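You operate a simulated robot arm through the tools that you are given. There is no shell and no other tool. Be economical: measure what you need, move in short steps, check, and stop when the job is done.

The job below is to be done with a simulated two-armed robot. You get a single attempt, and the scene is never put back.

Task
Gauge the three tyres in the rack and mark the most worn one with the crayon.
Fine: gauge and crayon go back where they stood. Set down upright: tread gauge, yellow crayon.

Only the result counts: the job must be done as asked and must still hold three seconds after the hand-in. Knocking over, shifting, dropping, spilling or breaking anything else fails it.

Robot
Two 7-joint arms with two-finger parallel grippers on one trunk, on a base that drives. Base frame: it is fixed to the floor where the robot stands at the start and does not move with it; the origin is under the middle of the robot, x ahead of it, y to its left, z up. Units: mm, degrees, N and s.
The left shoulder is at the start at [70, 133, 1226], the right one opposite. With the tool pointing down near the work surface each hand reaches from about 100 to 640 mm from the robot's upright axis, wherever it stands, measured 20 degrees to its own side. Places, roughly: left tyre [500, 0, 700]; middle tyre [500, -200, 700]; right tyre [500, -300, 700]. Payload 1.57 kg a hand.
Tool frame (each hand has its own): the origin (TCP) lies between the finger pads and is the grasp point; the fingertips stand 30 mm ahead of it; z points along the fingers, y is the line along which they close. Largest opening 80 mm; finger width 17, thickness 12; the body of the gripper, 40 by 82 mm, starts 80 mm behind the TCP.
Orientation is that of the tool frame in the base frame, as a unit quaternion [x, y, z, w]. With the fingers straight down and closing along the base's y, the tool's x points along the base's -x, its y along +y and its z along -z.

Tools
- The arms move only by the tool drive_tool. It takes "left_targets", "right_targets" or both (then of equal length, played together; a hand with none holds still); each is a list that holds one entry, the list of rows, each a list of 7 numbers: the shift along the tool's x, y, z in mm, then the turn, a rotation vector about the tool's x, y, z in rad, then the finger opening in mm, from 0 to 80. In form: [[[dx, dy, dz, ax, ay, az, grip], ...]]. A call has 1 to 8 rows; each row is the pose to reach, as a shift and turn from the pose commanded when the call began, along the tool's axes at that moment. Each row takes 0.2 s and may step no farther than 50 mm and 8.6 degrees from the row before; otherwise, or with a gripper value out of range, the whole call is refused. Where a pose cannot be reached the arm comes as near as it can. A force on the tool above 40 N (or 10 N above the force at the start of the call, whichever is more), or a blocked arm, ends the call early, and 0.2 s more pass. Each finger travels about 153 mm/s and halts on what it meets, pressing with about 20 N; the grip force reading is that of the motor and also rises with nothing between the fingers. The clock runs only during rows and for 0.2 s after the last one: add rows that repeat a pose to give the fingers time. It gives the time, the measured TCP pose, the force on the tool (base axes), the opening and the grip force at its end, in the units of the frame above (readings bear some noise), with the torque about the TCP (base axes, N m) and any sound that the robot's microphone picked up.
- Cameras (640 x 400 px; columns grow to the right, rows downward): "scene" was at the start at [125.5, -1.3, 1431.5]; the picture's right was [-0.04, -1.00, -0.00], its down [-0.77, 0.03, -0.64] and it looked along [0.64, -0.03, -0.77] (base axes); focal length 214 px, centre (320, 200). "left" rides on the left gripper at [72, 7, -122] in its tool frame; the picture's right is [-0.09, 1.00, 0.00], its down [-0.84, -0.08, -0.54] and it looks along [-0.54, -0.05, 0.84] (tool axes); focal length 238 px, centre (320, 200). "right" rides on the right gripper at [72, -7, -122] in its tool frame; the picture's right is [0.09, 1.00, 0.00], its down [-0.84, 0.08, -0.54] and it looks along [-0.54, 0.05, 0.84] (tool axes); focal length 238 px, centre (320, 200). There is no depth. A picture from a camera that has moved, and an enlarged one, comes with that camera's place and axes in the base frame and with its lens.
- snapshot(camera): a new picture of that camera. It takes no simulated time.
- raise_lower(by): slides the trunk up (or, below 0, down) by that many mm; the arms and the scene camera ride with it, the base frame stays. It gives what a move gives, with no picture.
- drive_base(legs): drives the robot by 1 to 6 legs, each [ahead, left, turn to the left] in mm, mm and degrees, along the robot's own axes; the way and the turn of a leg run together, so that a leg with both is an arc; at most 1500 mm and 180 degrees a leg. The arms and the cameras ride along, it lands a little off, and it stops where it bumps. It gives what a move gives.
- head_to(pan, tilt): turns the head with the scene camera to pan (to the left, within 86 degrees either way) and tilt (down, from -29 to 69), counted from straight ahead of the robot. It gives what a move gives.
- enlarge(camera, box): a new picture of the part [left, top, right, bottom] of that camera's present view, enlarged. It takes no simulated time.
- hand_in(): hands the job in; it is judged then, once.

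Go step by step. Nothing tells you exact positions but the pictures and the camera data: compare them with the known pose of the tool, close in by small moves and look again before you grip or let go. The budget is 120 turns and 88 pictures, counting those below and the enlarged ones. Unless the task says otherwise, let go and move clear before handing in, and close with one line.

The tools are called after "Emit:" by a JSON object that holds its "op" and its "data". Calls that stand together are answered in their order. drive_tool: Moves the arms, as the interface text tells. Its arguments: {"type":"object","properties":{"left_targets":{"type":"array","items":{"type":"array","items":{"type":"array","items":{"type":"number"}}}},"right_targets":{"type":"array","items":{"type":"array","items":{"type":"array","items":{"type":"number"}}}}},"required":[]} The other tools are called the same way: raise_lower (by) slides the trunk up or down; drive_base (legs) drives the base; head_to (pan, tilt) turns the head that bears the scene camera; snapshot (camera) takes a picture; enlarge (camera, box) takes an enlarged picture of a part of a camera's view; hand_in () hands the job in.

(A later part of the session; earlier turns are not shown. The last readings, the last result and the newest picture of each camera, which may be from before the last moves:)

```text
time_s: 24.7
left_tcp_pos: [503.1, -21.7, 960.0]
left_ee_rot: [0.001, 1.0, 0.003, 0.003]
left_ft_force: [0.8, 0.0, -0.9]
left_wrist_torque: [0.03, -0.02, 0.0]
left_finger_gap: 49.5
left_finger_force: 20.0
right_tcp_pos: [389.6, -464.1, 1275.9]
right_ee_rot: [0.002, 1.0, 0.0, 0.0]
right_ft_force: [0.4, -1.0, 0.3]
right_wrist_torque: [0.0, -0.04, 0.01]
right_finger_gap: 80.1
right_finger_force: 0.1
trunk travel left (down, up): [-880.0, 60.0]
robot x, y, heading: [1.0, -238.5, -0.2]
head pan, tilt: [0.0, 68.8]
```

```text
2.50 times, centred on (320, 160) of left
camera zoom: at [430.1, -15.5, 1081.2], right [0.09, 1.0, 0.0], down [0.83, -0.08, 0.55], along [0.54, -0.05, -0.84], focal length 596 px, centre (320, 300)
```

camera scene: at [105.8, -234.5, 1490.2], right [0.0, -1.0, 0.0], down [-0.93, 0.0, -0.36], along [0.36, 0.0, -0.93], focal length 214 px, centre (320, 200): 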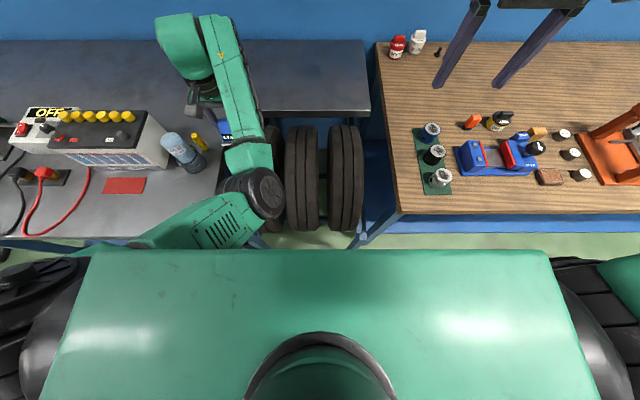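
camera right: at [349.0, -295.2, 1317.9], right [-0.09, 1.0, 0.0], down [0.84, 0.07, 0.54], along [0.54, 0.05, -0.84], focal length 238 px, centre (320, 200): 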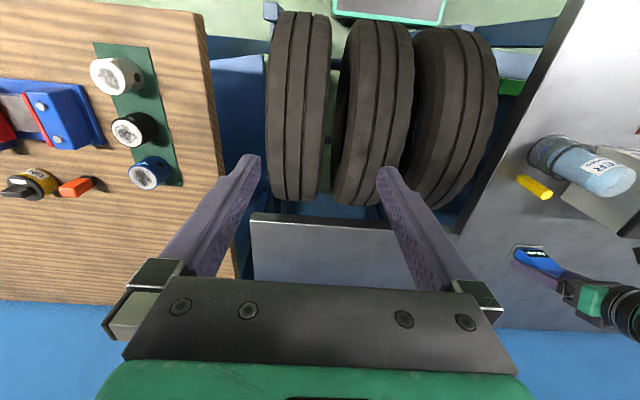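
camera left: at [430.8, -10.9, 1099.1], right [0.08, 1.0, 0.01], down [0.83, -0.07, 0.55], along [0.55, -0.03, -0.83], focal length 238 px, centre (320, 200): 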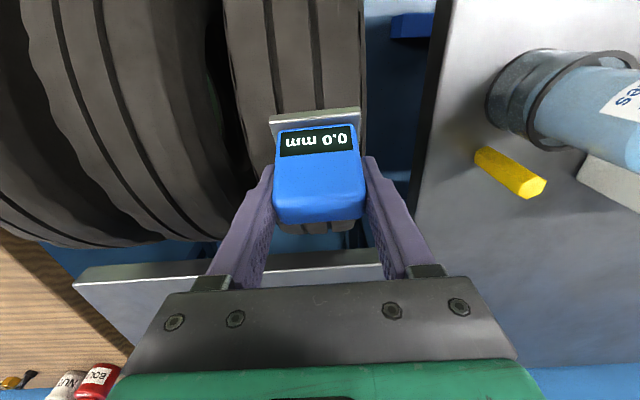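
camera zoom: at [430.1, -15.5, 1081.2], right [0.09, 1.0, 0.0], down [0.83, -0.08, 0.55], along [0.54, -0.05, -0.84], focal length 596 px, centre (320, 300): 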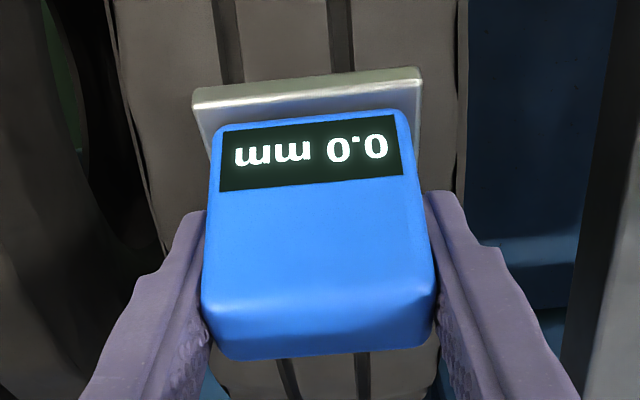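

I realise the gauge was gripped with the tool tilted 25°, so with the tool vertical it isn't level. I'll rise and tilt the tool back to the grasp tilt.

Emit:
{"op": "drive_tool", "data": {"left_targets": [[[0, 2, -20, 0, 0, 0, 20], [0, 4, -45, 0, 0, 0, 20], [0, 8, -45, 0, -0.11, 0, 20], [0, 8, -45, 0, -0.22, 0, 20], [0, 8, -45, 0, -0.33, 0, 20], [0, 8, -45, 0, -0.44, 0, 20], [0, 8, -45, 0, -0.44, 0, 20]]]}}

Emit:
{"op": "snapshot", "data": {"camera": "left"}}

Emit:
{"op": "snapshot", "data": {"camera": "scene"}}

```text
time_s: 26.3
left_tcp_pos: [539.2, 43.9, 1078.0]
left_ee_rot: [-0.015, 0.954, 0.066, 0.292]
left_ft_force: [0.5, 0.0, -1.3]
left_wrist_torque: [-0.02, -0.02, 0.0]
left_finger_gap: 49.4
left_finger_force: 19.8
right_tcp_pos: [390.0, -462.8, 1276.4]
right_ee_rot: [0.003, 1.0, 0.0, 0.0]
right_ft_force: [0.4, -0.6, 0.2]
right_wrist_torque: [-0.01, -0.01, -0.01]
right_finger_gap: 79.9
right_finger_force: 0.1
trunk travel left (down, up): [-880.0, 60.0]
robot x, y, heading: [1.7, -239.3, -0.1]
head pan, tilt: [0.0, 68.8]
stopped in row 7 (left hand): the arm was blocked; the commanded pose is now the measured one
```

```text
49 pictures are left
camera left: at [410.9, 34.8, 1139.5], right [0.01, 0.99, 0.17], down [0.4, -0.16, 0.9], along [0.92, 0.06, -0.39], focal length 238 px, centre (320, 200)
```

left: 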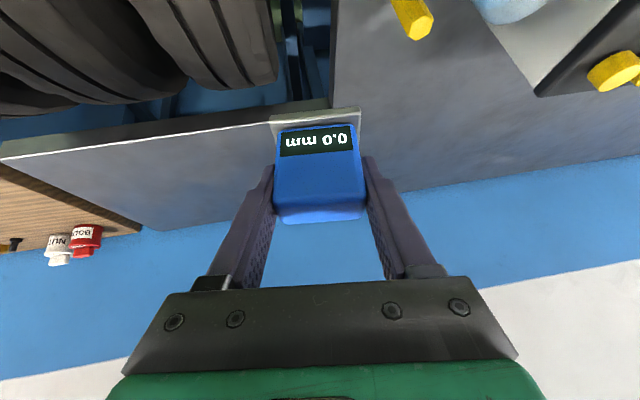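

```text
48 pictures are left
camera scene: at [106.1, -235.5, 1490.2], right [0.0, -1.0, 0.0], down [-0.93, 0.0, -0.36], along [0.36, 0.0, -0.93], focal length 214 px, centre (320, 200)
```

scene: 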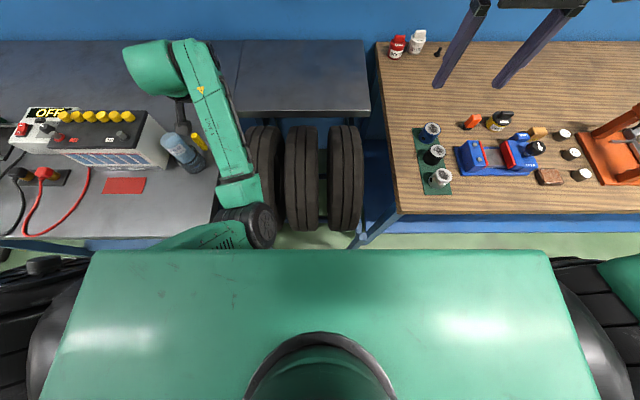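

The elbow folds against the body again. Backing the base 130 mm gives the reach in which the tilted pose worked before.

Emit:
{"op": "drive_base", "data": {"legs": [[-130, 0, 0]]}}

Emit:
{"op": "snapshot", "data": {"camera": "scene"}}

```text
time_s: 27.6
left_tcp_pos: [406.4, 46.0, 1077.2]
left_ee_rot: [-0.016, 0.954, 0.067, 0.291]
left_ft_force: [-0.2, -0.5, -0.2]
left_wrist_torque: [-0.01, 0.0, 0.0]
left_finger_gap: 49.6
left_finger_force: 20.1
right_tcp_pos: [259.1, -461.8, 1274.3]
right_ee_rot: [0.002, 1.0, -0.001, -0.002]
right_ft_force: [0.8, -0.3, 0.5]
right_wrist_torque: [-0.03, 0.03, 0.03]
right_finger_gap: 79.9
right_finger_force: 0.0
trunk travel left (down, up): [-880.0, 60.0]
robot x, y, heading: [-133.7, -239.4, -0.1]
head pan, tilt: [0.0, 68.8]
```

```text
47 pictures are left
camera scene: at [-24.3, -234.6, 1489.9], right [0.0, -1.0, 0.0], down [-0.93, 0.0, -0.36], along [0.36, 0.0, -0.93], focal length 214 px, centre (320, 200)
```

scene: 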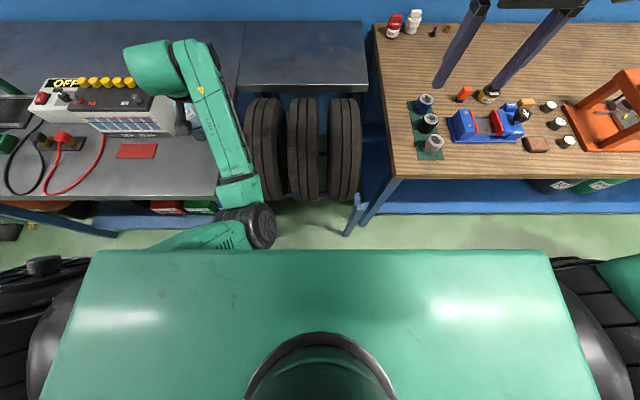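

Now I'll level the tool (25° tilt, no roll) and move over the left tyre's groove at z≈1030.

Emit:
{"op": "drive_tool", "data": {"left_targets": [[[-17, -23, 27, 0.046, 0.05, 0, 20], [-35, -47, 55, 0.092, 0.1, 0, 20], [-52, -70, 82, 0.138, 0.152, 0.002, 20], [-52, -70, 82, 0.138, 0.152, 0.002, 20]]]}}

Emit:
{"op": "snapshot", "data": {"camera": "left"}}

Emit:
{"op": "snapshot", "data": {"camera": "scene"}}

```text
time_s: 28.6
left_tcp_pos: [499.0, -14.1, 1031.5]
left_ee_rot: [0.0, 0.976, -0.001, 0.219]
left_ft_force: [-0.2, 0.3, -0.1]
left_wrist_torque: [-0.03, -0.06, -0.03]
left_finger_gap: 49.5
left_finger_force: 20.2
right_tcp_pos: [255.5, -462.1, 1276.3]
right_ee_rot: [0.002, 1.0, 0.0, 0.0]
right_ft_force: [-0.9, -1.0, -0.5]
right_wrist_torque: [0.01, -0.05, -0.01]
right_finger_gap: 80.2
right_finger_force: 0.0
trunk travel left (down, up): [-880.0, 60.0]
robot x, y, heading: [-132.4, -237.0, 0.2]
head pan, tilt: [0.0, 68.8]
```

```text
46 pictures are left
camera left: at [381.3, -7.9, 1112.2], right [0.08, 1.0, 0.04], down [0.52, -0.08, 0.85], along [0.85, -0.05, -0.53], focal length 238 px, centre (320, 200)
```

left: 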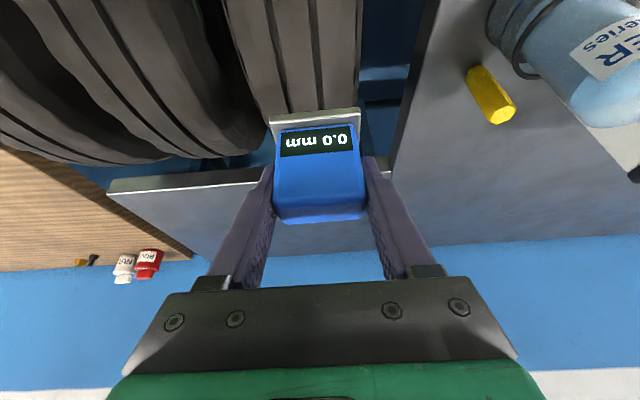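

```text
45 pictures are left
camera scene: at [-28.5, -234.7, 1490.2], right [0.0, -1.0, 0.0], down [-0.93, 0.0, -0.36], along [0.36, 0.0, -0.93], focal length 214 px, centre (320, 200)
```

scene: 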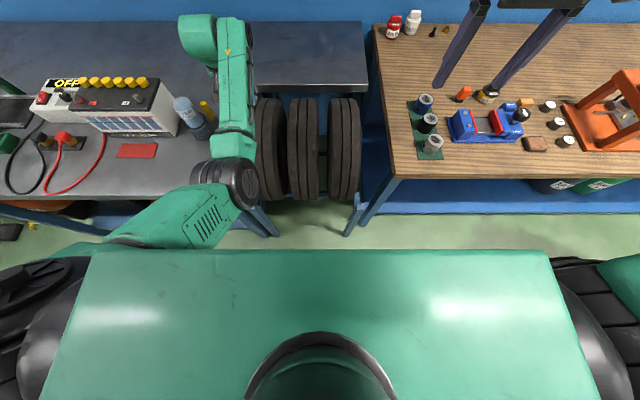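

Level and placed. Lowering to just above the crown.

Emit:
{"op": "drive_tool", "data": {"left_targets": [[[8.5, 0, 18, 0, 0, 0, 20], [17, 0, 36, 0, 0, 0, 20], [21.5, 0, 45.5, 0, 0, 0, 20], [23.5, 0, 49.7, 0, 0, 0, 20], [24.8, 0, 52.4, 0, 0, 0, 20]]]}}

Emit:
{"op": "snapshot", "data": {"camera": "left"}}

```text
time_s: 29.8
left_tcp_pos: [495.8, -14.5, 973.8]
left_ee_rot: [0.0, 0.976, 0.0, 0.218]
left_ft_force: [-0.1, 0.5, -1.3]
left_wrist_torque: [0.02, 0.0, -0.01]
left_finger_gap: 49.5
left_finger_force: 19.7
right_tcp_pos: [255.6, -462.9, 1277.0]
right_ee_rot: [0.001, 1.0, 0.0, 0.0]
right_ft_force: [0.5, -0.1, 0.8]
right_wrist_torque: [0.02, -0.02, 0.02]
right_finger_gap: 80.2
right_finger_force: 0.0
trunk travel left (down, up): [-880.0, 60.0]
robot x, y, heading: [-131.9, -237.4, 0.2]
head pan, tilt: [0.0, 68.8]
```

```text
44 pictures are left
camera left: at [379.5, -7.2, 1053.6], right [0.08, 1.0, 0.04], down [0.53, -0.08, 0.85], along [0.85, -0.05, -0.53], focal length 238 px, centre (320, 200)
```

left: 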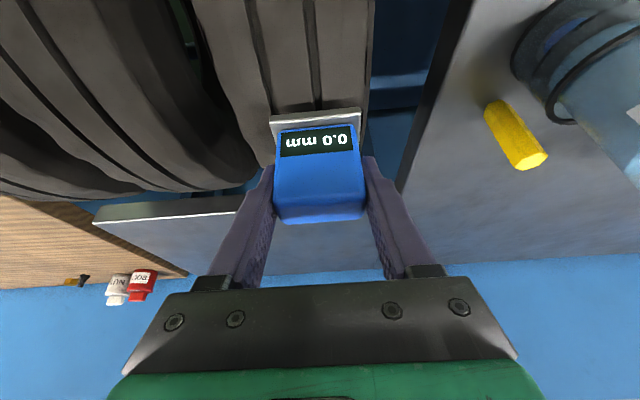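

Aligned with the groove. Lowering in 3 mm steps to contact.

Emit:
{"op": "drive_tool", "data": {"left_targets": [[[-2.3, 0, 4.4, 0, 0, 0, 20], [-1.0, 0, 7.1, 0, 0, 0, 20], [0.2, 0, 9.8, 0, 0, 0, 20], [1.5, 0, 12.5, 0, 0, 0, 20], [1.5, 0, 12.5, 0, 0, 0, 20]]]}}

Emit:
{"op": "enlarge", "data": {"camera": "left", "box": [220, 60, 420, 220]}}

```text
time_s: 31.0
left_tcp_pos: [501.6, -12.2, 962.6]
left_ee_rot: [0.0, 0.976, -0.001, 0.217]
left_ft_force: [-0.7, -0.9, -0.3]
left_wrist_torque: [0.02, 0.01, 0.0]
left_finger_gap: 49.6
left_finger_force: 19.9
right_tcp_pos: [255.7, -462.5, 1275.2]
right_ee_rot: [0.001, 1.0, 0.0, 0.0]
right_ft_force: [-1.0, 0.9, -1.0]
right_wrist_torque: [0.0, -0.02, 0.0]
right_finger_gap: 80.3
right_finger_force: 0.0
trunk travel left (down, up): [-880.0, 60.0]
robot x, y, heading: [-131.4, -235.9, -0.1]
head pan, tilt: [0.0, 68.8]
```

```text
2.50 times, centred on (320, 140) of left
camera zoom: at [384.4, -6.4, 1041.6], right [0.08, 1.0, 0.04], down [0.53, -0.08, 0.85], along [0.85, -0.05, -0.53], focal length 596 px, centre (320, 350)
```

zoom: 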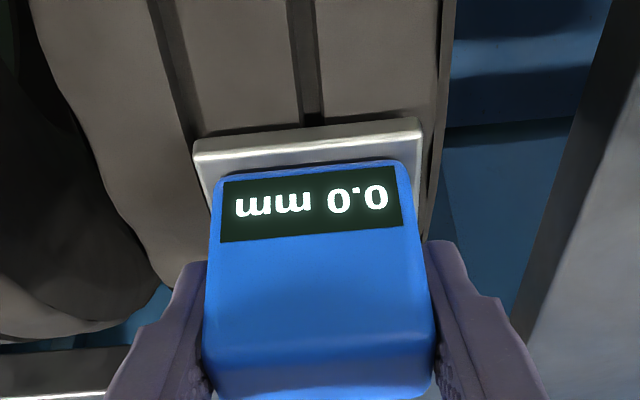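

No contact force yet; continue down slowly.

Emit:
{"op": "drive_tool", "data": {"left_targets": [[[0.9, 0, 1.8, 0, 0, 0, 20], [1.7, 0, 3.6, 0, 0, 0, 20], [2.6, 0, 5.4, 0, 0, 0, 20], [3.4, 0, 7.2, 0, 0, 0, 20], [3.4, 0, 7.2, 0, 0, 0, 20]]]}}

Emit:
{"op": "enlarge", "data": {"camera": "left", "box": [220, 60, 420, 220]}}

```text
time_s: 32.2
left_tcp_pos: [501.9, -13.8, 957.0]
left_ee_rot: [0.0, 0.975, 0.0, 0.222]
left_ft_force: [0.1, 1.9, 12.3]
left_wrist_torque: [0.04, 0.24, 0.0]
left_finger_gap: 49.4
left_finger_force: 20.0
right_tcp_pos: [252.9, -463.6, 1276.5]
right_ee_rot: [0.001, 1.0, 0.0, 0.001]
right_ft_force: [0.1, 0.6, 0.2]
right_wrist_torque: [0.0, -0.01, -0.02]
right_finger_gap: 80.1
right_finger_force: 0.0
trunk travel left (down, up): [-880.0, 60.0]
robot x, y, heading: [-132.4, -236.5, 0.1]
head pan, tilt: [0.0, 68.8]
```

```text
2.50 times, centred on (320, 140) of left
camera zoom: at [383.3, -7.0, 1035.6], right [0.08, 1.0, 0.04], down [0.52, -0.08, 0.85], along [0.85, -0.05, -0.52], focal length 596 px, centre (320, 350)
```

zoom: 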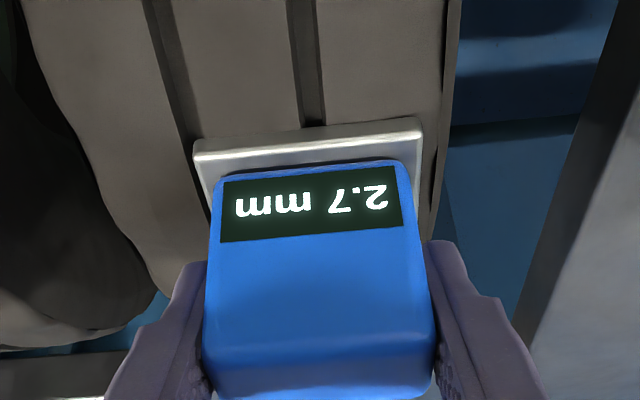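

The left tyre reads 2.7 mm at a contact force of 12 N. I'll rise and go to the middle tyre.

Emit:
{"op": "drive_tool", "data": {"left_targets": [[[-10, 0, -22, 0, 0, 0, 20], [-23.5, 0, -50, 0, 0, 0, 20], [-23.5, -40, -50, 0, 0, 0, 20], [-23.5, -80, -50, 0, 0, 0, 20], [-23.5, -120, -50, 0, 0, 0, 20], [-23.5, -148, -50, 0, 0, 0, 20], [-23.5, -148, -50, 0, 0, 0, 20]]]}}

Emit:
{"op": "snapshot", "data": {"camera": "left"}}

```text
time_s: 33.8
left_tcp_pos: [502.7, -163.1, 1009.3]
left_ee_rot: [0.0, 0.976, -0.001, 0.22]
left_ft_force: [0.6, 0.0, -0.5]
left_wrist_torque: [0.0, 0.0, -0.01]
left_finger_gap: 49.5
left_finger_force: 20.1
right_tcp_pos: [256.4, -460.8, 1277.0]
right_ee_rot: [0.002, 1.0, 0.0, 0.0]
right_ft_force: [0.5, -1.0, -0.2]
right_wrist_torque: [-0.01, -0.01, -0.01]
right_finger_gap: 80.0
right_finger_force: 0.0
trunk travel left (down, up): [-880.0, 60.0]
robot x, y, heading: [-134.8, -232.6, 0.1]
head pan, tilt: [0.0, 68.8]
```

```text
41 pictures are left
camera left: at [386.4, -156.8, 1089.0], right [0.08, 1.0, 0.04], down [0.53, -0.08, 0.85], along [0.85, -0.05, -0.53], focal length 238 px, centre (320, 200)
```

left: 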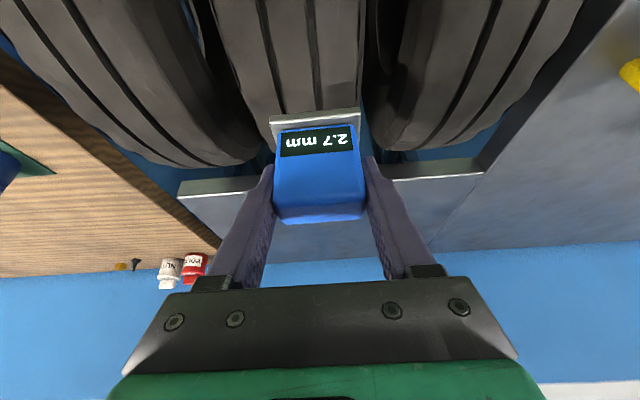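

The groove lines up again. Lowering onto the middle tyre.

Emit:
{"op": "drive_tool", "data": {"left_targets": [[[8.5, 0, 18, 0, 0, 0, 20], [17, 0, 36, 0, 0, 0, 20], [19.2, 0, 40.7, 0, 0, 0, 20], [20.5, 0, 43.4, 0, 0, 0, 20], [21.4, 0, 45.2, 0, 0, 0, 20], [22.2, 0, 47, 0, 0, 0, 20], [23.1, 0, 48.8, 0, 0, 0, 20], [23.5, 0, 49.7, 0, 0, 0, 20]]]}}

Emit:
{"op": "enlarge", "data": {"camera": "left", "box": [220, 60, 420, 220]}}

```text
time_s: 35.6
left_tcp_pos: [500.1, -161.9, 955.5]
left_ee_rot: [-0.001, 0.975, 0.0, 0.22]
left_ft_force: [0.7, 1.9, 7.7]
left_wrist_torque: [0.17, 0.11, -0.02]
left_finger_gap: 49.6
left_finger_force: 19.7
right_tcp_pos: [253.5, -461.8, 1276.6]
right_ee_rot: [0.002, 1.0, 0.0, 0.001]
right_ft_force: [-0.1, 0.3, -0.1]
right_wrist_torque: [0.01, 0.01, -0.02]
right_finger_gap: 79.9
right_finger_force: 0.1
trunk travel left (down, up): [-880.0, 60.0]
robot x, y, heading: [-131.7, -235.2, 0.3]
head pan, tilt: [0.0, 68.8]
```

```text
2.50 times, centred on (320, 140) of left
camera zoom: at [383.2, -155.5, 1035.8], right [0.08, 1.0, 0.04], down [0.52, -0.08, 0.85], along [0.85, -0.05, -0.53], focal length 596 px, centre (320, 350)
```

zoom: 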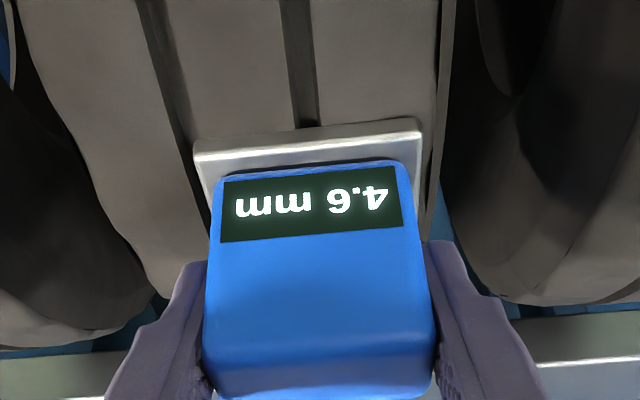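

Middle: 4.6 mm. I'll rise and drive the base 148 mm right to bring the gauge over the right tyre.

Emit:
{"op": "drive_tool", "data": {"left_targets": [[[-10, 0, -22, 0, 0, 0, 20], [-25, 0, -53, 0, 0, 0, 20], [-25, 0, -53, 0, 0, 0, 20]]]}}

Emit:
{"op": "drive_base", "data": {"legs": [[0, -148, 0]]}}

Emit:
{"op": "snapshot", "data": {"camera": "left"}}

```text
time_s: 36.4
left_tcp_pos: [501.8, -160.8, 1012.1]
left_ee_rot: [0.0, 0.976, -0.001, 0.218]
left_ft_force: [0.0, -1.2, -1.1]
left_wrist_torque: [-0.02, 0.0, 0.0]
left_finger_gap: 49.5
left_finger_force: 20.2
right_tcp_pos: [256.3, -461.8, 1275.2]
right_ee_rot: [0.002, 1.0, 0.0, -0.001]
right_ft_force: [0.3, 0.3, -0.2]
right_wrist_torque: [-0.01, 0.0, 0.0]
right_finger_gap: 79.9
right_finger_force: 0.0
trunk travel left (down, up): [-880.0, 60.0]
robot x, y, heading: [-134.3, -236.0, 0.2]
head pan, tilt: [0.0, 68.8]
```

```text
time_s: 37.7
left_tcp_pos: [499.9, -307.8, 1011.5]
left_ee_rot: [0.001, 0.976, -0.002, 0.218]
left_ft_force: [-0.7, 0.2, -0.9]
left_wrist_torque: [-0.01, 0.02, 0.0]
left_finger_gap: 49.6
left_finger_force: 20.1
right_tcp_pos: [254.4, -607.4, 1275.8]
right_ee_rot: [0.002, 1.0, -0.001, 0.0]
right_ft_force: [-0.5, 1.4, -0.2]
right_wrist_torque: [-0.02, 0.01, 0.03]
right_finger_gap: 80.2
right_finger_force: 0.0
trunk travel left (down, up): [-880.0, 60.0]
robot x, y, heading: [-132.1, -385.4, -0.3]
head pan, tilt: [0.0, 68.8]
```

```text
39 pictures are left
camera left: at [383.6, -300.4, 1091.5], right [0.09, 1.0, 0.04], down [0.53, -0.08, 0.85], along [0.85, -0.05, -0.53], focal length 238 px, centre (320, 200)
```

left: 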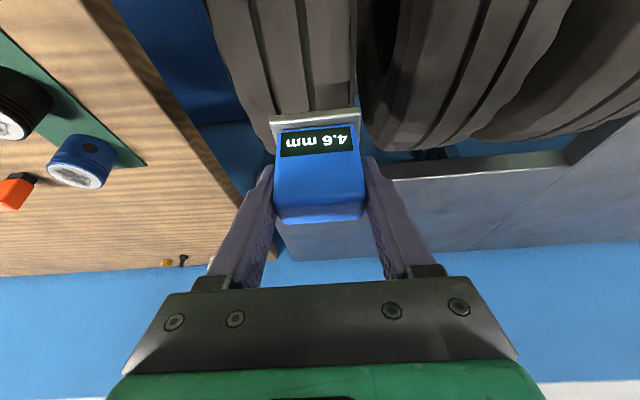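

Groove is ~4 mm to the right of the gauge centre; shifting and lowering.

Emit:
{"op": "drive_tool", "data": {"left_targets": [[[8.5, -4, 18, 0, 0, 0, 20], [17, -4, 36, 0, 0, 0, 20], [20, -4, 42.3, 0, 0, 0, 20], [21.4, -4, 45.2, 0, 0, 0, 20], [22.2, -4, 47, 0, 0, 0, 20], [23.1, -4, 48.8, 0, 0, 0, 20], [24, -4, 50.6, 0, 0, 0, 20], [24.8, -4, 52.4, 0, 0, 0, 20]]]}}

Emit:
{"op": "enlarge", "data": {"camera": "left", "box": [220, 60, 420, 220]}}

```text
time_s: 39.5
left_tcp_pos: [499.4, -313.1, 955.8]
left_ee_rot: [0.001, 0.975, -0.001, 0.221]
left_ft_force: [0.8, 1.6, 10.7]
left_wrist_torque: [0.02, 0.19, -0.02]
left_finger_gap: 49.6
left_finger_force: 20.0
right_tcp_pos: [252.8, -610.8, 1276.8]
right_ee_rot: [0.001, 1.0, 0.0, 0.001]
right_ft_force: [-1.3, 0.2, -0.2]
right_wrist_torque: [-0.01, 0.0, 0.0]
right_finger_gap: 79.8
right_finger_force: 0.1
trunk travel left (down, up): [-880.0, 60.0]
robot x, y, heading: [-132.6, -385.4, -0.1]
head pan, tilt: [0.0, 68.8]
```

```text
2.50 times, centred on (320, 140) of left
camera zoom: at [381.5, -306.6, 1035.7], right [0.09, 1.0, 0.04], down [0.52, -0.08, 0.85], along [0.85, -0.05, -0.52], focal length 596 px, centre (320, 350)
```

zoom: 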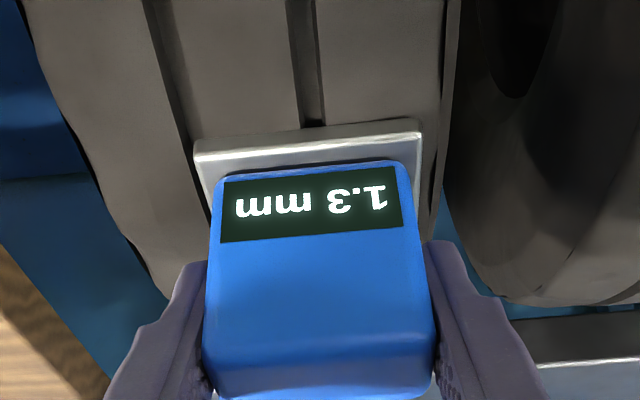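

The right tyre reads 1.3 mm: it's the most worn. Now I rise and drive back left and forward to return the gauge.

Emit:
{"op": "drive_tool", "data": {"left_targets": [[[-10, 0, -22, 0, 0, 0, 20], [-23, 0, -50, 0, 0, 0, 20], [-36, 0, -77, 0, 0, 0, 20], [-36, 0, -77, 0, 0, 0, 20]]]}}

Emit:
{"op": "drive_base", "data": {"legs": [[0, 323, 0], [164, 0, 0]]}}

Emit:
{"op": "snapshot", "data": {"camera": "scene"}}

```text
time_s: 40.5
left_tcp_pos: [498.7, -312.9, 1037.2]
left_ee_rot: [0.001, 0.976, -0.001, 0.219]
left_ft_force: [-0.2, -0.2, -1.1]
left_wrist_torque: [0.0, -0.01, 0.0]
left_finger_gap: 49.5
left_finger_force: 20.0
right_tcp_pos: [255.5, -610.8, 1275.9]
right_ee_rot: [0.002, 1.0, 0.0, 0.0]
right_ft_force: [-0.1, -0.3, 0.1]
right_wrist_torque: [0.0, 0.05, 0.01]
right_finger_gap: 79.9
right_finger_force: 0.1
trunk travel left (down, up): [-880.0, 60.0]
robot x, y, heading: [-133.1, -389.4, -0.2]
head pan, tilt: [0.0, 68.8]
```

```text
time_s: 43.7
left_tcp_pos: [667.7, 5.1, 1038.8]
left_ee_rot: [0.006, 0.975, -0.002, 0.22]
left_ft_force: [-0.4, -0.3, -2.1]
left_wrist_torque: [0.03, -0.02, 0.0]
left_finger_gap: 49.5
left_finger_force: 20.2
right_tcp_pos: [418.7, -290.7, 1277.5]
right_ee_rot: [0.006, 1.0, 0.001, 0.002]
right_ft_force: [-0.9, 0.3, 1.0]
right_wrist_torque: [0.0, -0.05, 0.02]
right_finger_gap: 79.8
right_finger_force: 0.0
trunk travel left (down, up): [-880.0, 60.0]
robot x, y, heading: [35.4, -61.2, -0.7]
head pan, tilt: [0.0, 68.8]
```

```text
37 pictures are left
camera scene: at [137.1, -60.8, 1490.5], right [-0.01, -1.0, 0.0], down [-0.93, 0.01, -0.36], along [0.36, -0.01, -0.93], focal length 214 px, centre (320, 200)
```

scene: 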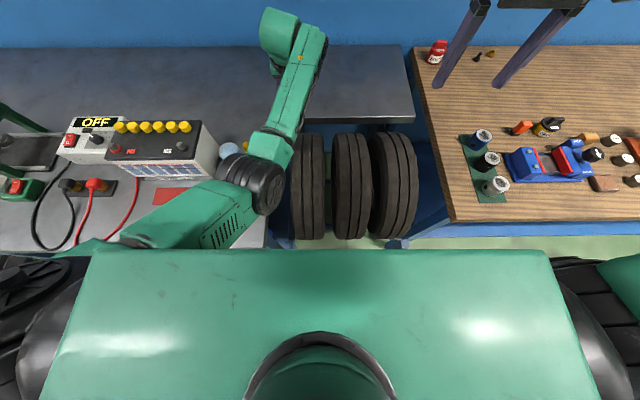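

At [668, 5, 1039]. I'll move the hand left to y≈163 and straighten the small yaw, then lower the trunk 80 back to the height used at the grasp.

Emit:
{"op": "drive_tool", "data": {"left_targets": [[[1, 40, 0, -0.006, 0.004, -0.011, 20], [2, 80, 0, -0.006, 0.004, -0.011, 20], [2, 120, 0, -0.006, 0.004, -0.011, 20], [2, 158, 0, -0.006, 0.004, -0.011, 20], [2, 158, 0, -0.006, 0.004, -0.011, 20]]]}}

Emit:
{"op": "raise_lower", "data": {"by": -80}}

Emit:
{"op": "snapshot", "data": {"camera": "left"}}

Emit:
{"op": "enlarge", "data": {"camera": "scene", "box": [190, 80, 290, 180]}}

```text
time_s: 44.9
left_tcp_pos: [669.4, 159.2, 1037.1]
left_ee_rot: [0.0, 0.976, 0.001, 0.217]
left_ft_force: [0.0, 0.0, -0.5]
left_wrist_torque: [-0.02, -0.01, 0.02]
left_finger_gap: 49.6
left_finger_force: 20.0
right_tcp_pos: [422.0, -291.7, 1277.0]
right_ee_rot: [0.007, 1.0, 0.0, -0.001]
right_ft_force: [-0.2, 0.2, -0.1]
right_wrist_torque: [0.0, -0.04, -0.04]
right_finger_gap: 80.1
right_finger_force: 0.1
trunk travel left (down, up): [-880.0, 60.0]
robot x, y, heading: [36.4, -59.2, -0.5]
head pan, tilt: [0.0, 68.8]
```

```text
time_s: 46.1
left_tcp_pos: [671.1, 159.7, 956.2]
left_ee_rot: [-0.001, 0.976, 0.0, 0.216]
left_ft_force: [-0.4, -0.1, -1.8]
left_wrist_torque: [-0.04, 0.01, -0.01]
left_finger_gap: 49.8
left_finger_force: 20.2
right_tcp_pos: [423.0, -291.0, 1195.4]
right_ee_rot: [0.007, 1.0, 0.0, 0.0]
right_ft_force: [0.3, 0.2, 0.9]
right_wrist_torque: [0.01, -0.04, 0.01]
right_finger_gap: 79.8
right_finger_force: 0.0
trunk travel left (down, up): [-800.0, 140.0]
robot x, y, heading: [34.8, -57.6, -0.8]
head pan, tilt: [0.0, 68.8]
```

```text
36 pictures are left
camera left: at [553.0, 166.3, 1037.1], right [0.08, 1.0, 0.04], down [0.53, -0.08, 0.85], along [0.84, -0.05, -0.53], focal length 238 px, centre (320, 200)
```

left: 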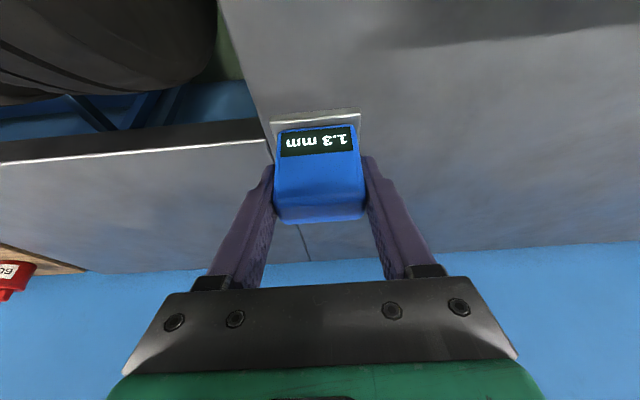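

```text
4.00 times, centred on (240, 130) of scene
camera zoom: at [141.2, -60.8, 1410.2], right [-0.01, -1.0, 0.0], down [-0.93, 0.01, -0.36], along [0.36, -0.01, -0.93], focal length 858 px, centre (640, 480)
```

zoom: 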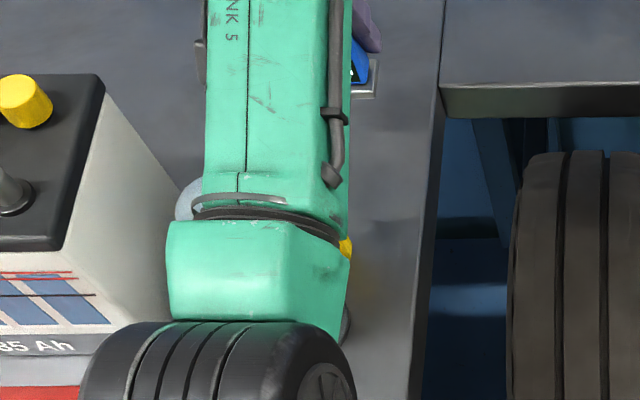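

I'll check arm clearance to the bottle and crayon with the right camera before lowering.

Emit:
{"op": "snapshot", "data": {"camera": "right"}}

```text
34 pictures are left
camera right: at [350.5, -297.9, 1318.3], right [-0.08, 1.0, 0.0], down [0.84, 0.07, 0.54], along [0.54, 0.04, -0.84], focal length 238 px, centre (320, 200)
```

right: 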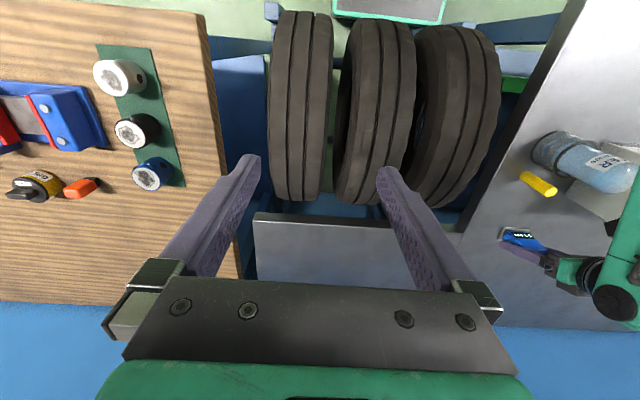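

Clear. The original spot corresponds to about TCP [668, 163, 899]; lowering to just above it.

Emit:
{"op": "drive_tool", "data": {"left_targets": [[[8, 2, 16, 0, 0, 0, 20], [16, 4, 33, 0, 0, 0, 20], [22, 4, 42.5, 0, 0, 0, 20], [24, 4, 47, 0, 0, 0, 20], [24, 4, 47, 0, 0, 0, 20]]]}}

Emit:
{"op": "snapshot", "data": {"camera": "left"}}

```text
time_s: 47.3
left_tcp_pos: [668.1, 163.2, 902.7]
left_ee_rot: [-0.001, 0.976, 0.0, 0.217]
left_ft_force: [0.0, 0.0, 0.5]
left_wrist_torque: [-0.02, 0.01, 0.01]
left_finger_gap: 49.5
left_finger_force: 19.9
right_tcp_pos: [422.2, -291.7, 1195.3]
right_ee_rot: [0.007, 1.0, 0.0, 0.0]
right_ft_force: [0.0, 0.0, 0.6]
right_wrist_torque: [0.01, -0.01, -0.01]
right_finger_gap: 80.1
right_finger_force: 0.0
trunk travel left (down, up): [-800.0, 140.0]
robot x, y, heading: [34.3, -63.3, -0.7]
head pan, tilt: [0.0, 68.8]
```

```text
33 pictures are left
camera left: at [550.6, 169.2, 982.9], right [0.08, 1.0, 0.04], down [0.53, -0.08, 0.84], along [0.84, -0.05, -0.53], focal length 238 px, centre (320, 200)
```

left: 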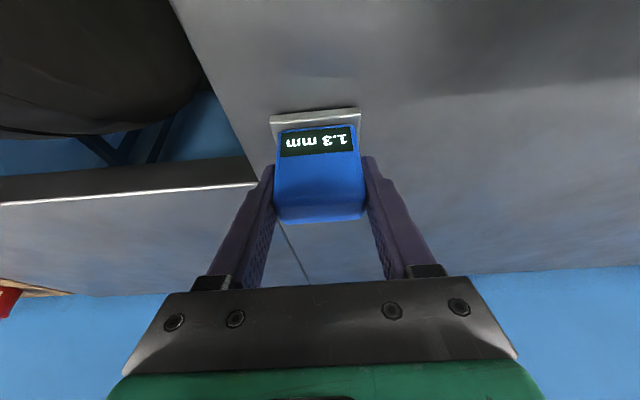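

Nearly down. Lowering in small steps to contact.

Emit:
{"op": "drive_tool", "data": {"left_targets": [[[0.4, 1, 0.9, 0, 0, 0, 20], [0.9, 1, 1.8, 0, 0, 0, 20], [1.3, 1, 2.7, 0, 0, 0, 20], [1.7, 1, 3.6, 0, 0, 0, 20], [2.1, 1, 4.5, 0, 0, 0, 20]]]}}

```text
time_s: 48.5
left_tcp_pos: [667.9, 162.7, 899.3]
left_ee_rot: [0.0, 0.976, 0.0, 0.216]
left_ft_force: [-0.1, 0.5, -0.4]
left_wrist_torque: [-0.02, 0.0, 0.01]
left_finger_gap: 49.4
left_finger_force: 19.7
right_tcp_pos: [422.5, -291.3, 1196.3]
right_ee_rot: [0.007, 1.0, 0.0, 0.0]
right_ft_force: [0.2, 0.9, 0.1]
right_wrist_torque: [-0.02, -0.01, 0.01]
right_finger_gap: 80.0
right_finger_force: 0.0
trunk travel left (down, up): [-800.0, 140.0]
robot x, y, heading: [35.3, -62.1, -1.0]
head pan, tilt: [0.0, 68.8]
```

Emit:
{"op": "drive_tool", "data": {"left_targets": [[[0.4, 0, 0.9, 0, 0, 0, 20], [0.9, 0, 1.8, 0, 0, 0, 20], [1.3, 0, 2.7, 0, 0, 0, 20], [1.7, 0, 3.6, 0, 0, 0, 20]]]}}

```text
time_s: 49.5
left_tcp_pos: [667.5, 164.4, 897.3]
left_ee_rot: [0.0, 0.975, 0.001, 0.22]
left_ft_force: [1.5, 0.9, 12.2]
left_wrist_torque: [-0.01, 0.2, -0.02]
left_finger_gap: 49.4
left_finger_force: 20.2
right_tcp_pos: [420.8, -291.8, 1197.1]
right_ee_rot: [0.008, 1.0, 0.0, 0.001]
right_ft_force: [0.7, 0.1, 1.2]
right_wrist_torque: [0.03, 0.03, -0.01]
right_finger_gap: 80.0
right_finger_force: 0.0
trunk travel left (down, up): [-800.0, 140.0]
robot x, y, heading: [36.7, -62.9, -1.0]
head pan, tilt: [0.0, 68.8]
```

The gauge is on the bench. Releasing slowly, then retreating upward.

Emit:
{"op": "drive_tool", "data": {"left_targets": [[[-0.9, 0, -2, 0, 0, 0, 50], [-0.9, 0, -2, 0, 0, 0, 58], [-0.9, 0, -2, 0, 0, 0, 70], [-0.9, 0, -2, 0, 0, 0, 80], [-13, 0, -27, 0, 0, 0, 80], [-30, 0, -63, 0, 0, 0, 80], [-47, 0, -99, 0, 0, 0, 80]]]}}

Emit:
{"op": "snapshot", "data": {"camera": "left"}}

Emit:
{"op": "enlarge", "data": {"camera": "scene", "box": [190, 80, 290, 180]}}

```text
time_s: 51.1
left_tcp_pos: [668.1, 164.8, 1004.6]
left_ee_rot: [0.0, 0.976, 0.0, 0.216]
left_ft_force: [-0.3, 0.7, 0.6]
left_wrist_torque: [0.02, -0.01, 0.0]
left_finger_gap: 80.0
left_finger_force: 0.1
right_tcp_pos: [421.5, -291.2, 1196.0]
right_ee_rot: [0.007, 1.0, 0.0, 0.0]
right_ft_force: [-0.2, -0.1, 0.5]
right_wrist_torque: [0.04, -0.04, -0.02]
right_finger_gap: 80.1
right_finger_force: 0.1
trunk travel left (down, up): [-800.0, 140.0]
robot x, y, heading: [37.0, -61.3, -0.7]
head pan, tilt: [0.0, 68.8]
```

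```text
32 pictures are left
camera left: at [550.9, 170.7, 1086.4], right [0.08, 1.0, 0.04], down [0.53, -0.08, 0.84], along [0.84, -0.05, -0.53], focal length 238 px, centre (320, 200)
```

left: 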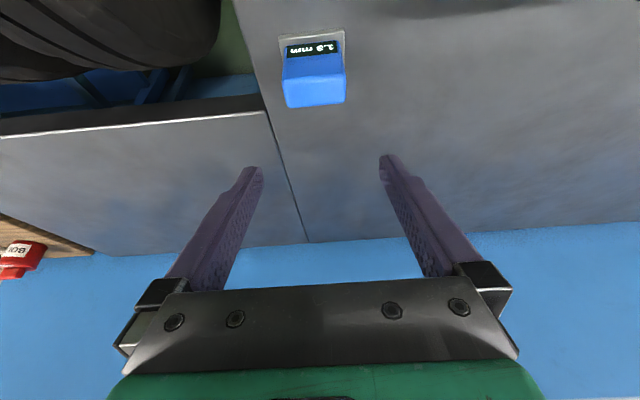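

```text
4.00 times, centred on (240, 130) of scene
camera zoom: at [140.8, -61.3, 1410.2], right [-0.01, -1.0, 0.0], down [-0.93, 0.01, -0.36], along [0.36, 0.0, -0.93], focal length 858 px, centre (640, 480)
```

zoom: 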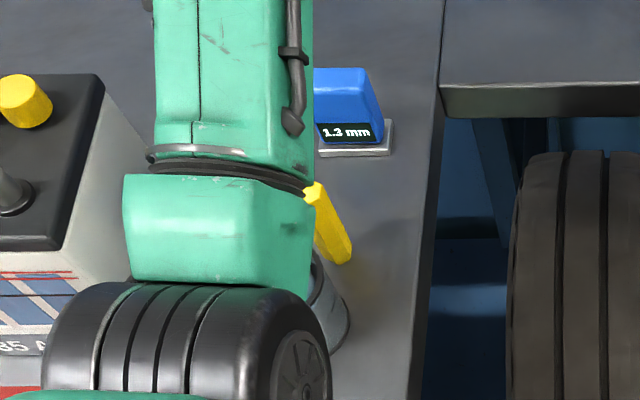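

The gauge stands upright, but may be some mm too far back compared with the original. I'll zoom to measure.

Emit:
{"op": "enlarge", "data": {"camera": "left", "box": [240, 10, 380, 120]}}

```text
3.64 times, centred on (310, 65) of left
camera zoom: at [550.9, 170.7, 1086.4], right [0.08, 1.0, 0.04], down [0.53, -0.08, 0.84], along [0.84, -0.05, -0.53], focal length 867 px, centre (356, 691)
```

zoom: 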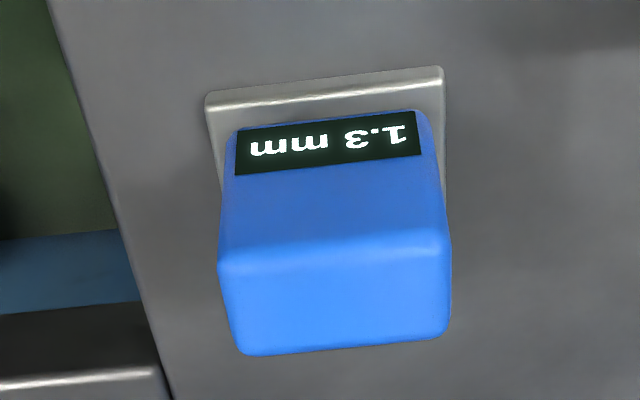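

The gauge looks about 5 mm too far back (+x). I'll regrip at the same spot, lift a few mm and correct it.

Emit:
{"op": "drive_tool", "data": {"left_targets": [[[17, 0, 36, 0, 0, 0, 80], [34, 0, 72, 0, 0, 0, 80], [45.5, 0, 96, 0, 0, 0, 80], [45.5, 0, 96, 0, 0, 0, 65], [45.5, 0, 96, 0, 0, 0, 50], [45.5, 0, 96, 0, 0, 0, 30], [45.5, 0, 96, 0, 0, 0, 20], [43.5, 0, 91.6, 0, 0, 0, 20]]]}}

Emit:
{"op": "drive_tool", "data": {"left_targets": [[[2.3, -0.5, -1.1, 0, 0, 0, 20], [4.7, -1, -2.2, 0, 0, 0, 20], [5.5, -1, -0.4, 0, 0, 0, 20], [6.0, -1, 0.6, 0, 0, 0, 20], [6.4, -1, 1.5, 0, 0, 0, 20], [6.8, -1, 2.4, 0, 0, 0, 20]]]}}

```text
time_s: 52.9
left_tcp_pos: [667.4, 164.7, 903.0]
left_ee_rot: [-0.001, 0.976, 0.0, 0.216]
left_ft_force: [-0.4, 0.6, -1.0]
left_wrist_torque: [0.0, 0.01, -0.02]
left_finger_gap: 49.8
left_finger_force: 20.7
right_tcp_pos: [422.9, -291.1, 1194.6]
right_ee_rot: [0.007, 1.0, 0.0, 0.0]
right_ft_force: [0.1, -0.5, -0.5]
right_wrist_torque: [0.0, 0.0, -0.01]
right_finger_gap: 80.2
right_finger_force: 0.1
trunk travel left (down, up): [-800.0, 140.0]
robot x, y, heading: [36.5, -61.8, -0.6]
head pan, tilt: [0.0, 68.8]
```

```text
time_s: 54.3
left_tcp_pos: [662.8, 165.1, 898.4]
left_ee_rot: [-0.001, 0.976, 0.0, 0.216]
left_ft_force: [0.0, 0.4, -1.6]
left_wrist_torque: [0.04, -0.01, 0.0]
left_finger_gap: 49.4
left_finger_force: 19.8
right_tcp_pos: [422.5, -292.0, 1195.1]
right_ee_rot: [0.007, 1.0, 0.0, 0.0]
right_ft_force: [0.0, -0.3, 1.1]
right_wrist_torque: [0.0, 0.0, 0.0]
right_finger_gap: 80.1
right_finger_force: 0.0
trunk travel left (down, up): [-800.0, 140.0]
robot x, y, heading: [35.1, -58.6, -0.8]
head pan, tilt: [0.0, 68.8]
```

No contact yet; a touch lower, then release and rise.

Emit:
{"op": "drive_tool", "data": {"left_targets": [[[0.4, 0, 0.9, 0, 0, 0, 20], [0.9, 0, 1.8, 0, 0, 0, 20], [1.1, 0, 2.3, 0, 0, 0, 20]]]}}

```text
time_s: 55.1
left_tcp_pos: [663.6, 163.1, 897.4]
left_ee_rot: [0.0, 0.976, 0.0, 0.218]
left_ft_force: [0.8, 1.4, 4.3]
left_wrist_torque: [0.04, 0.07, -0.03]
left_finger_gap: 49.7
left_finger_force: 20.2
right_tcp_pos: [421.9, -292.1, 1196.4]
right_ee_rot: [0.006, 1.0, -0.001, -0.001]
right_ft_force: [0.3, 0.2, 0.2]
right_wrist_torque: [-0.01, 0.03, 0.04]
right_finger_gap: 80.0
right_finger_force: 0.1
trunk travel left (down, up): [-800.0, 140.0]
robot x, y, heading: [35.4, -63.2, -0.6]
head pan, tilt: [0.0, 68.8]
```

Emit:
{"op": "drive_tool", "data": {"left_targets": [[[0, 0, 0, 0, 0, 0, 50], [0, 0, 0, 0, 0, 0, 58], [0, 0, 0, 0, 0, 0, 70], [0, 0, 0, 0, 0, 0, 80], [-13, 0, -27, 0, 0, 0, 80], [-30, 0, -63, 0, 0, 0, 80], [-47, 0, -99, 0, 0, 0, 80]]]}}

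Emit:
{"op": "enlarge", "data": {"camera": "left", "box": [240, 10, 380, 120]}}

Emit:
{"op": "enlarge", "data": {"camera": "scene", "box": [190, 80, 290, 180]}}

```text
time_s: 56.7
left_tcp_pos: [666.1, 164.5, 1004.5]
left_ee_rot: [-0.001, 0.976, 0.001, 0.216]
left_ft_force: [0.6, -0.2, 0.1]
left_wrist_torque: [0.0, 0.03, -0.01]
left_finger_gap: 79.9
left_finger_force: 0.0
right_tcp_pos: [423.2, -292.8, 1195.6]
right_ee_rot: [0.007, 1.0, 0.0, -0.001]
right_ft_force: [0.5, -0.8, -0.1]
right_wrist_torque: [0.0, 0.02, -0.01]
right_finger_gap: 80.0
right_finger_force: 0.0
trunk travel left (down, up): [-800.0, 140.0]
robot x, y, heading: [33.4, -58.0, -1.0]
head pan, tilt: [0.0, 68.8]
```

```text
3.64 times, centred on (310, 65) of left
camera zoom: at [548.9, 170.5, 1085.8], right [0.08, 1.0, 0.04], down [0.53, -0.08, 0.85], along [0.84, -0.05, -0.53], focal length 867 px, centre (356, 691)
```

zoom: 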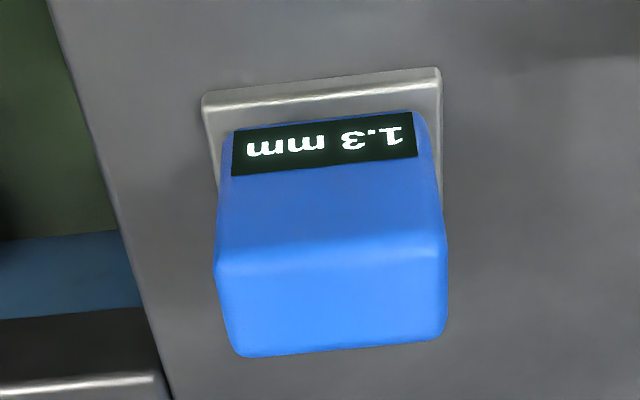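

```text
4.00 times, centred on (240, 130) of scene
camera zoom: at [141.2, -61.3, 1410.1], right [-0.01, -1.0, 0.0], down [-0.93, 0.01, -0.36], along [0.36, 0.0, -0.93], focal length 858 px, centre (640, 480)
```

zoom: 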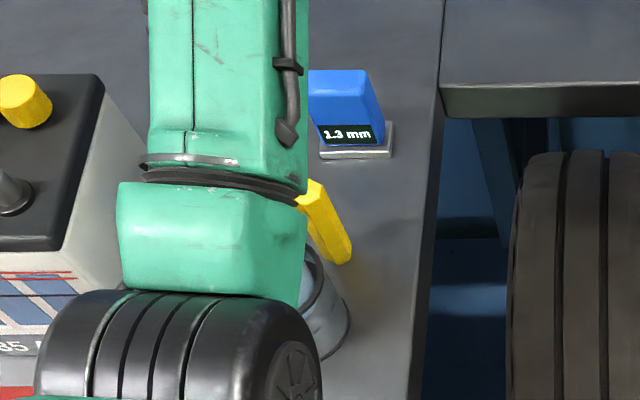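

The gauge is back within a few mm. Now the crayon: top at [548.5, 166, 927]. I'll turn the tool to lean 10° back (camera away from the bottle) and bring it above the crayon.

Emit:
{"op": "drive_tool", "data": {"left_targets": [[[12, 0, -20, 0, 0.122, 0, 80], [25, 0, -41, 0, 0.244, 0, 80], [37, 0, -62, 0, 0.366, 0, 80], [61, 0.5, -57, 0, 0.489, 0, 80], [85, 1, -51, 0, 0.611, 0, 80], [109, 1.5, -45, 0, 0.611, 0, 80], [109, 1.5, -45, 0, 0.611, 0, 80]]]}}

Emit:
{"op": "snapshot", "data": {"camera": "left"}}

Emit:
{"op": "enlarge", "data": {"camera": "scene", "box": [180, 60, 300, 180]}}

```text
time_s: 58.3
left_tcp_pos: [549.1, 166.4, 997.8]
left_ee_rot: [0.0, 0.996, 0.001, -0.088]
left_ft_force: [-0.3, 1.0, 0.3]
left_wrist_torque: [-0.02, 0.01, -0.01]
left_finger_gap: 79.7
left_finger_force: 0.1
left hand out of reach, approached as far as the arm can: row 6
right_tcp_pos: [423.1, -290.6, 1195.6]
right_ee_rot: [0.007, 1.0, 0.0, 0.0]
right_ft_force: [-0.3, 0.5, 0.5]
right_wrist_torque: [0.01, -0.01, 0.01]
right_finger_gap: 80.0
right_finger_force: 0.1
trunk travel left (down, up): [-800.0, 140.0]
robot x, y, heading: [37.3, -61.0, -0.9]
head pan, tilt: [0.0, 68.8]
```

```text
27 pictures are left
camera left: at [499.4, 173.7, 1131.0], right [0.09, 1.0, -0.02], down [0.92, -0.08, 0.39], along [0.38, -0.05, -0.92], focal length 238 px, centre (320, 200)
```

left: 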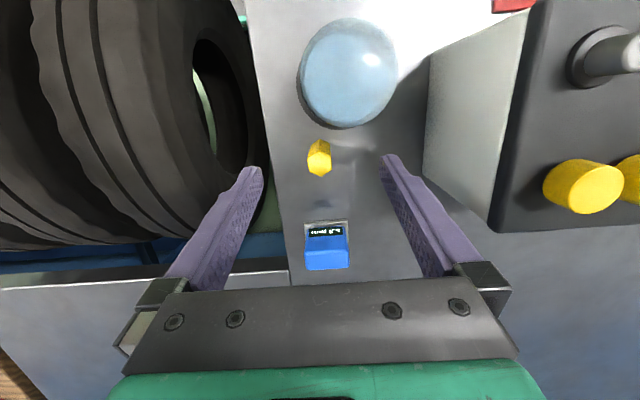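

```text
3.33 times, centred on (240, 120) of scene
camera zoom: at [141.4, -60.8, 1410.2], right [-0.01, -1.0, 0.0], down [-0.93, 0.01, -0.36], along [0.36, -0.01, -0.93], focal length 715 px, centre (587, 467)
```

zoom: 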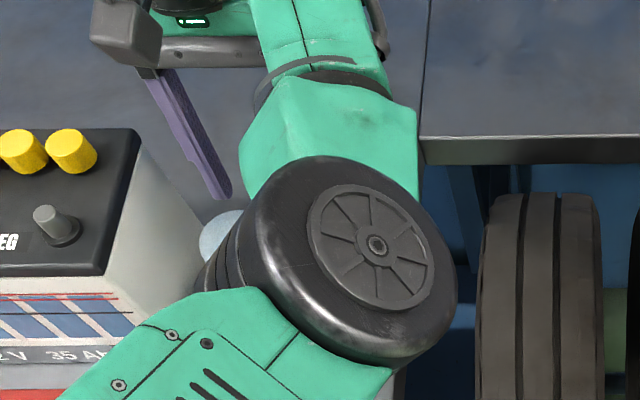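

The crayon is centred under the fingers. Lowering around its upper part (TCP z≈915).

Emit:
{"op": "drive_tool", "data": {"left_targets": [[[-3, 0, 20, 0, 0, 0, 80], [-6.5, 0, 41, 0, 0, 0, 80], [-9.7, 0, 62, 0, 0, 0, 80], [-12.9, 0, 82, 0, 0, 0, 80], [-12.9, 0, 82, 0, 0, 0, 80]]]}}

Emit:
{"op": "snapshot", "data": {"camera": "left"}}

```text
time_s: 59.5
left_tcp_pos: [541.5, 165.5, 917.2]
left_ee_rot: [-0.001, 0.996, 0.0, -0.087]
left_ft_force: [-0.7, -0.5, 0.2]
left_wrist_torque: [0.01, 0.03, 0.02]
left_finger_gap: 80.2
left_finger_force: 0.1
right_tcp_pos: [422.2, -290.1, 1196.6]
right_ee_rot: [0.007, 1.0, 0.0, 0.0]
right_ft_force: [-0.2, -0.1, -0.1]
right_wrist_torque: [0.02, -0.02, 0.0]
right_finger_gap: 80.1
right_finger_force: 0.1
trunk travel left (down, up): [-800.0, 140.0]
robot x, y, heading: [37.3, -63.5, -0.8]
head pan, tilt: [0.0, 68.8]
```

```text
25 pictures are left
camera left: at [493.1, 171.6, 1049.6], right [0.09, 1.0, -0.02], down [0.92, -0.08, 0.39], along [0.39, -0.05, -0.92], focal length 238 px, centre (320, 200)
```

left: 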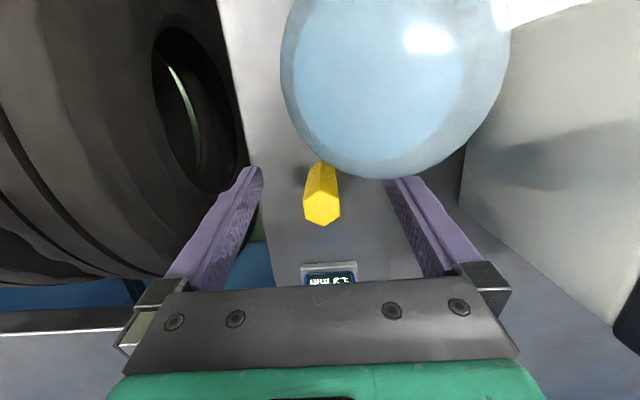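

The TCP is about 6 mm short of the crayon in x; I'll shift forward and then close.

Emit:
{"op": "drive_tool", "data": {"left_targets": [[[-5.9, -0.5, -1, 0, 0, 0, 80], [-5.9, -0.5, -1, 0, 0, 0, 60], [-5.9, -0.5, -1, 0, 0, 0, 40], [-5.9, -0.5, -1, 0, 0, 0, 25], [-5.9, -0.5, -1, 0, 0, 0, 12], [-5.9, -0.5, -1, 0, 0, 0, 4], [-5.9, -0.5, -1, 0, 0, 0, 4]]]}}

Emit:
{"op": "snapshot", "data": {"camera": "left"}}

```text
time_s: 61.1
left_tcp_pos: [551.5, 165.9, 918.2]
left_ee_rot: [-0.001, 0.996, 0.0, -0.087]
left_ft_force: [0.1, 0.2, 0.4]
left_wrist_torque: [0.01, 0.0, -0.04]
left_finger_gap: 23.2
left_finger_force: 20.0
right_tcp_pos: [423.1, -292.5, 1195.5]
right_ee_rot: [0.007, 1.0, 0.0, 0.0]
right_ft_force: [0.4, -0.9, 0.1]
right_wrist_torque: [-0.04, -0.01, 0.02]
right_finger_gap: 80.1
right_finger_force: 0.1
trunk travel left (down, up): [-800.0, 140.0]
robot x, y, heading: [37.4, -59.8, -1.0]
head pan, tilt: [0.0, 68.8]
```

```text
24 pictures are left
camera left: at [499.8, 171.9, 1050.5], right [0.09, 1.0, -0.02], down [0.92, -0.08, 0.39], along [0.39, -0.05, -0.92], focal length 238 px, centre (320, 200)
```

left: 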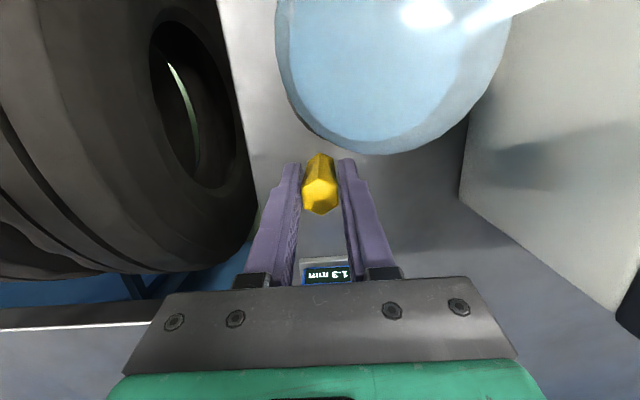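

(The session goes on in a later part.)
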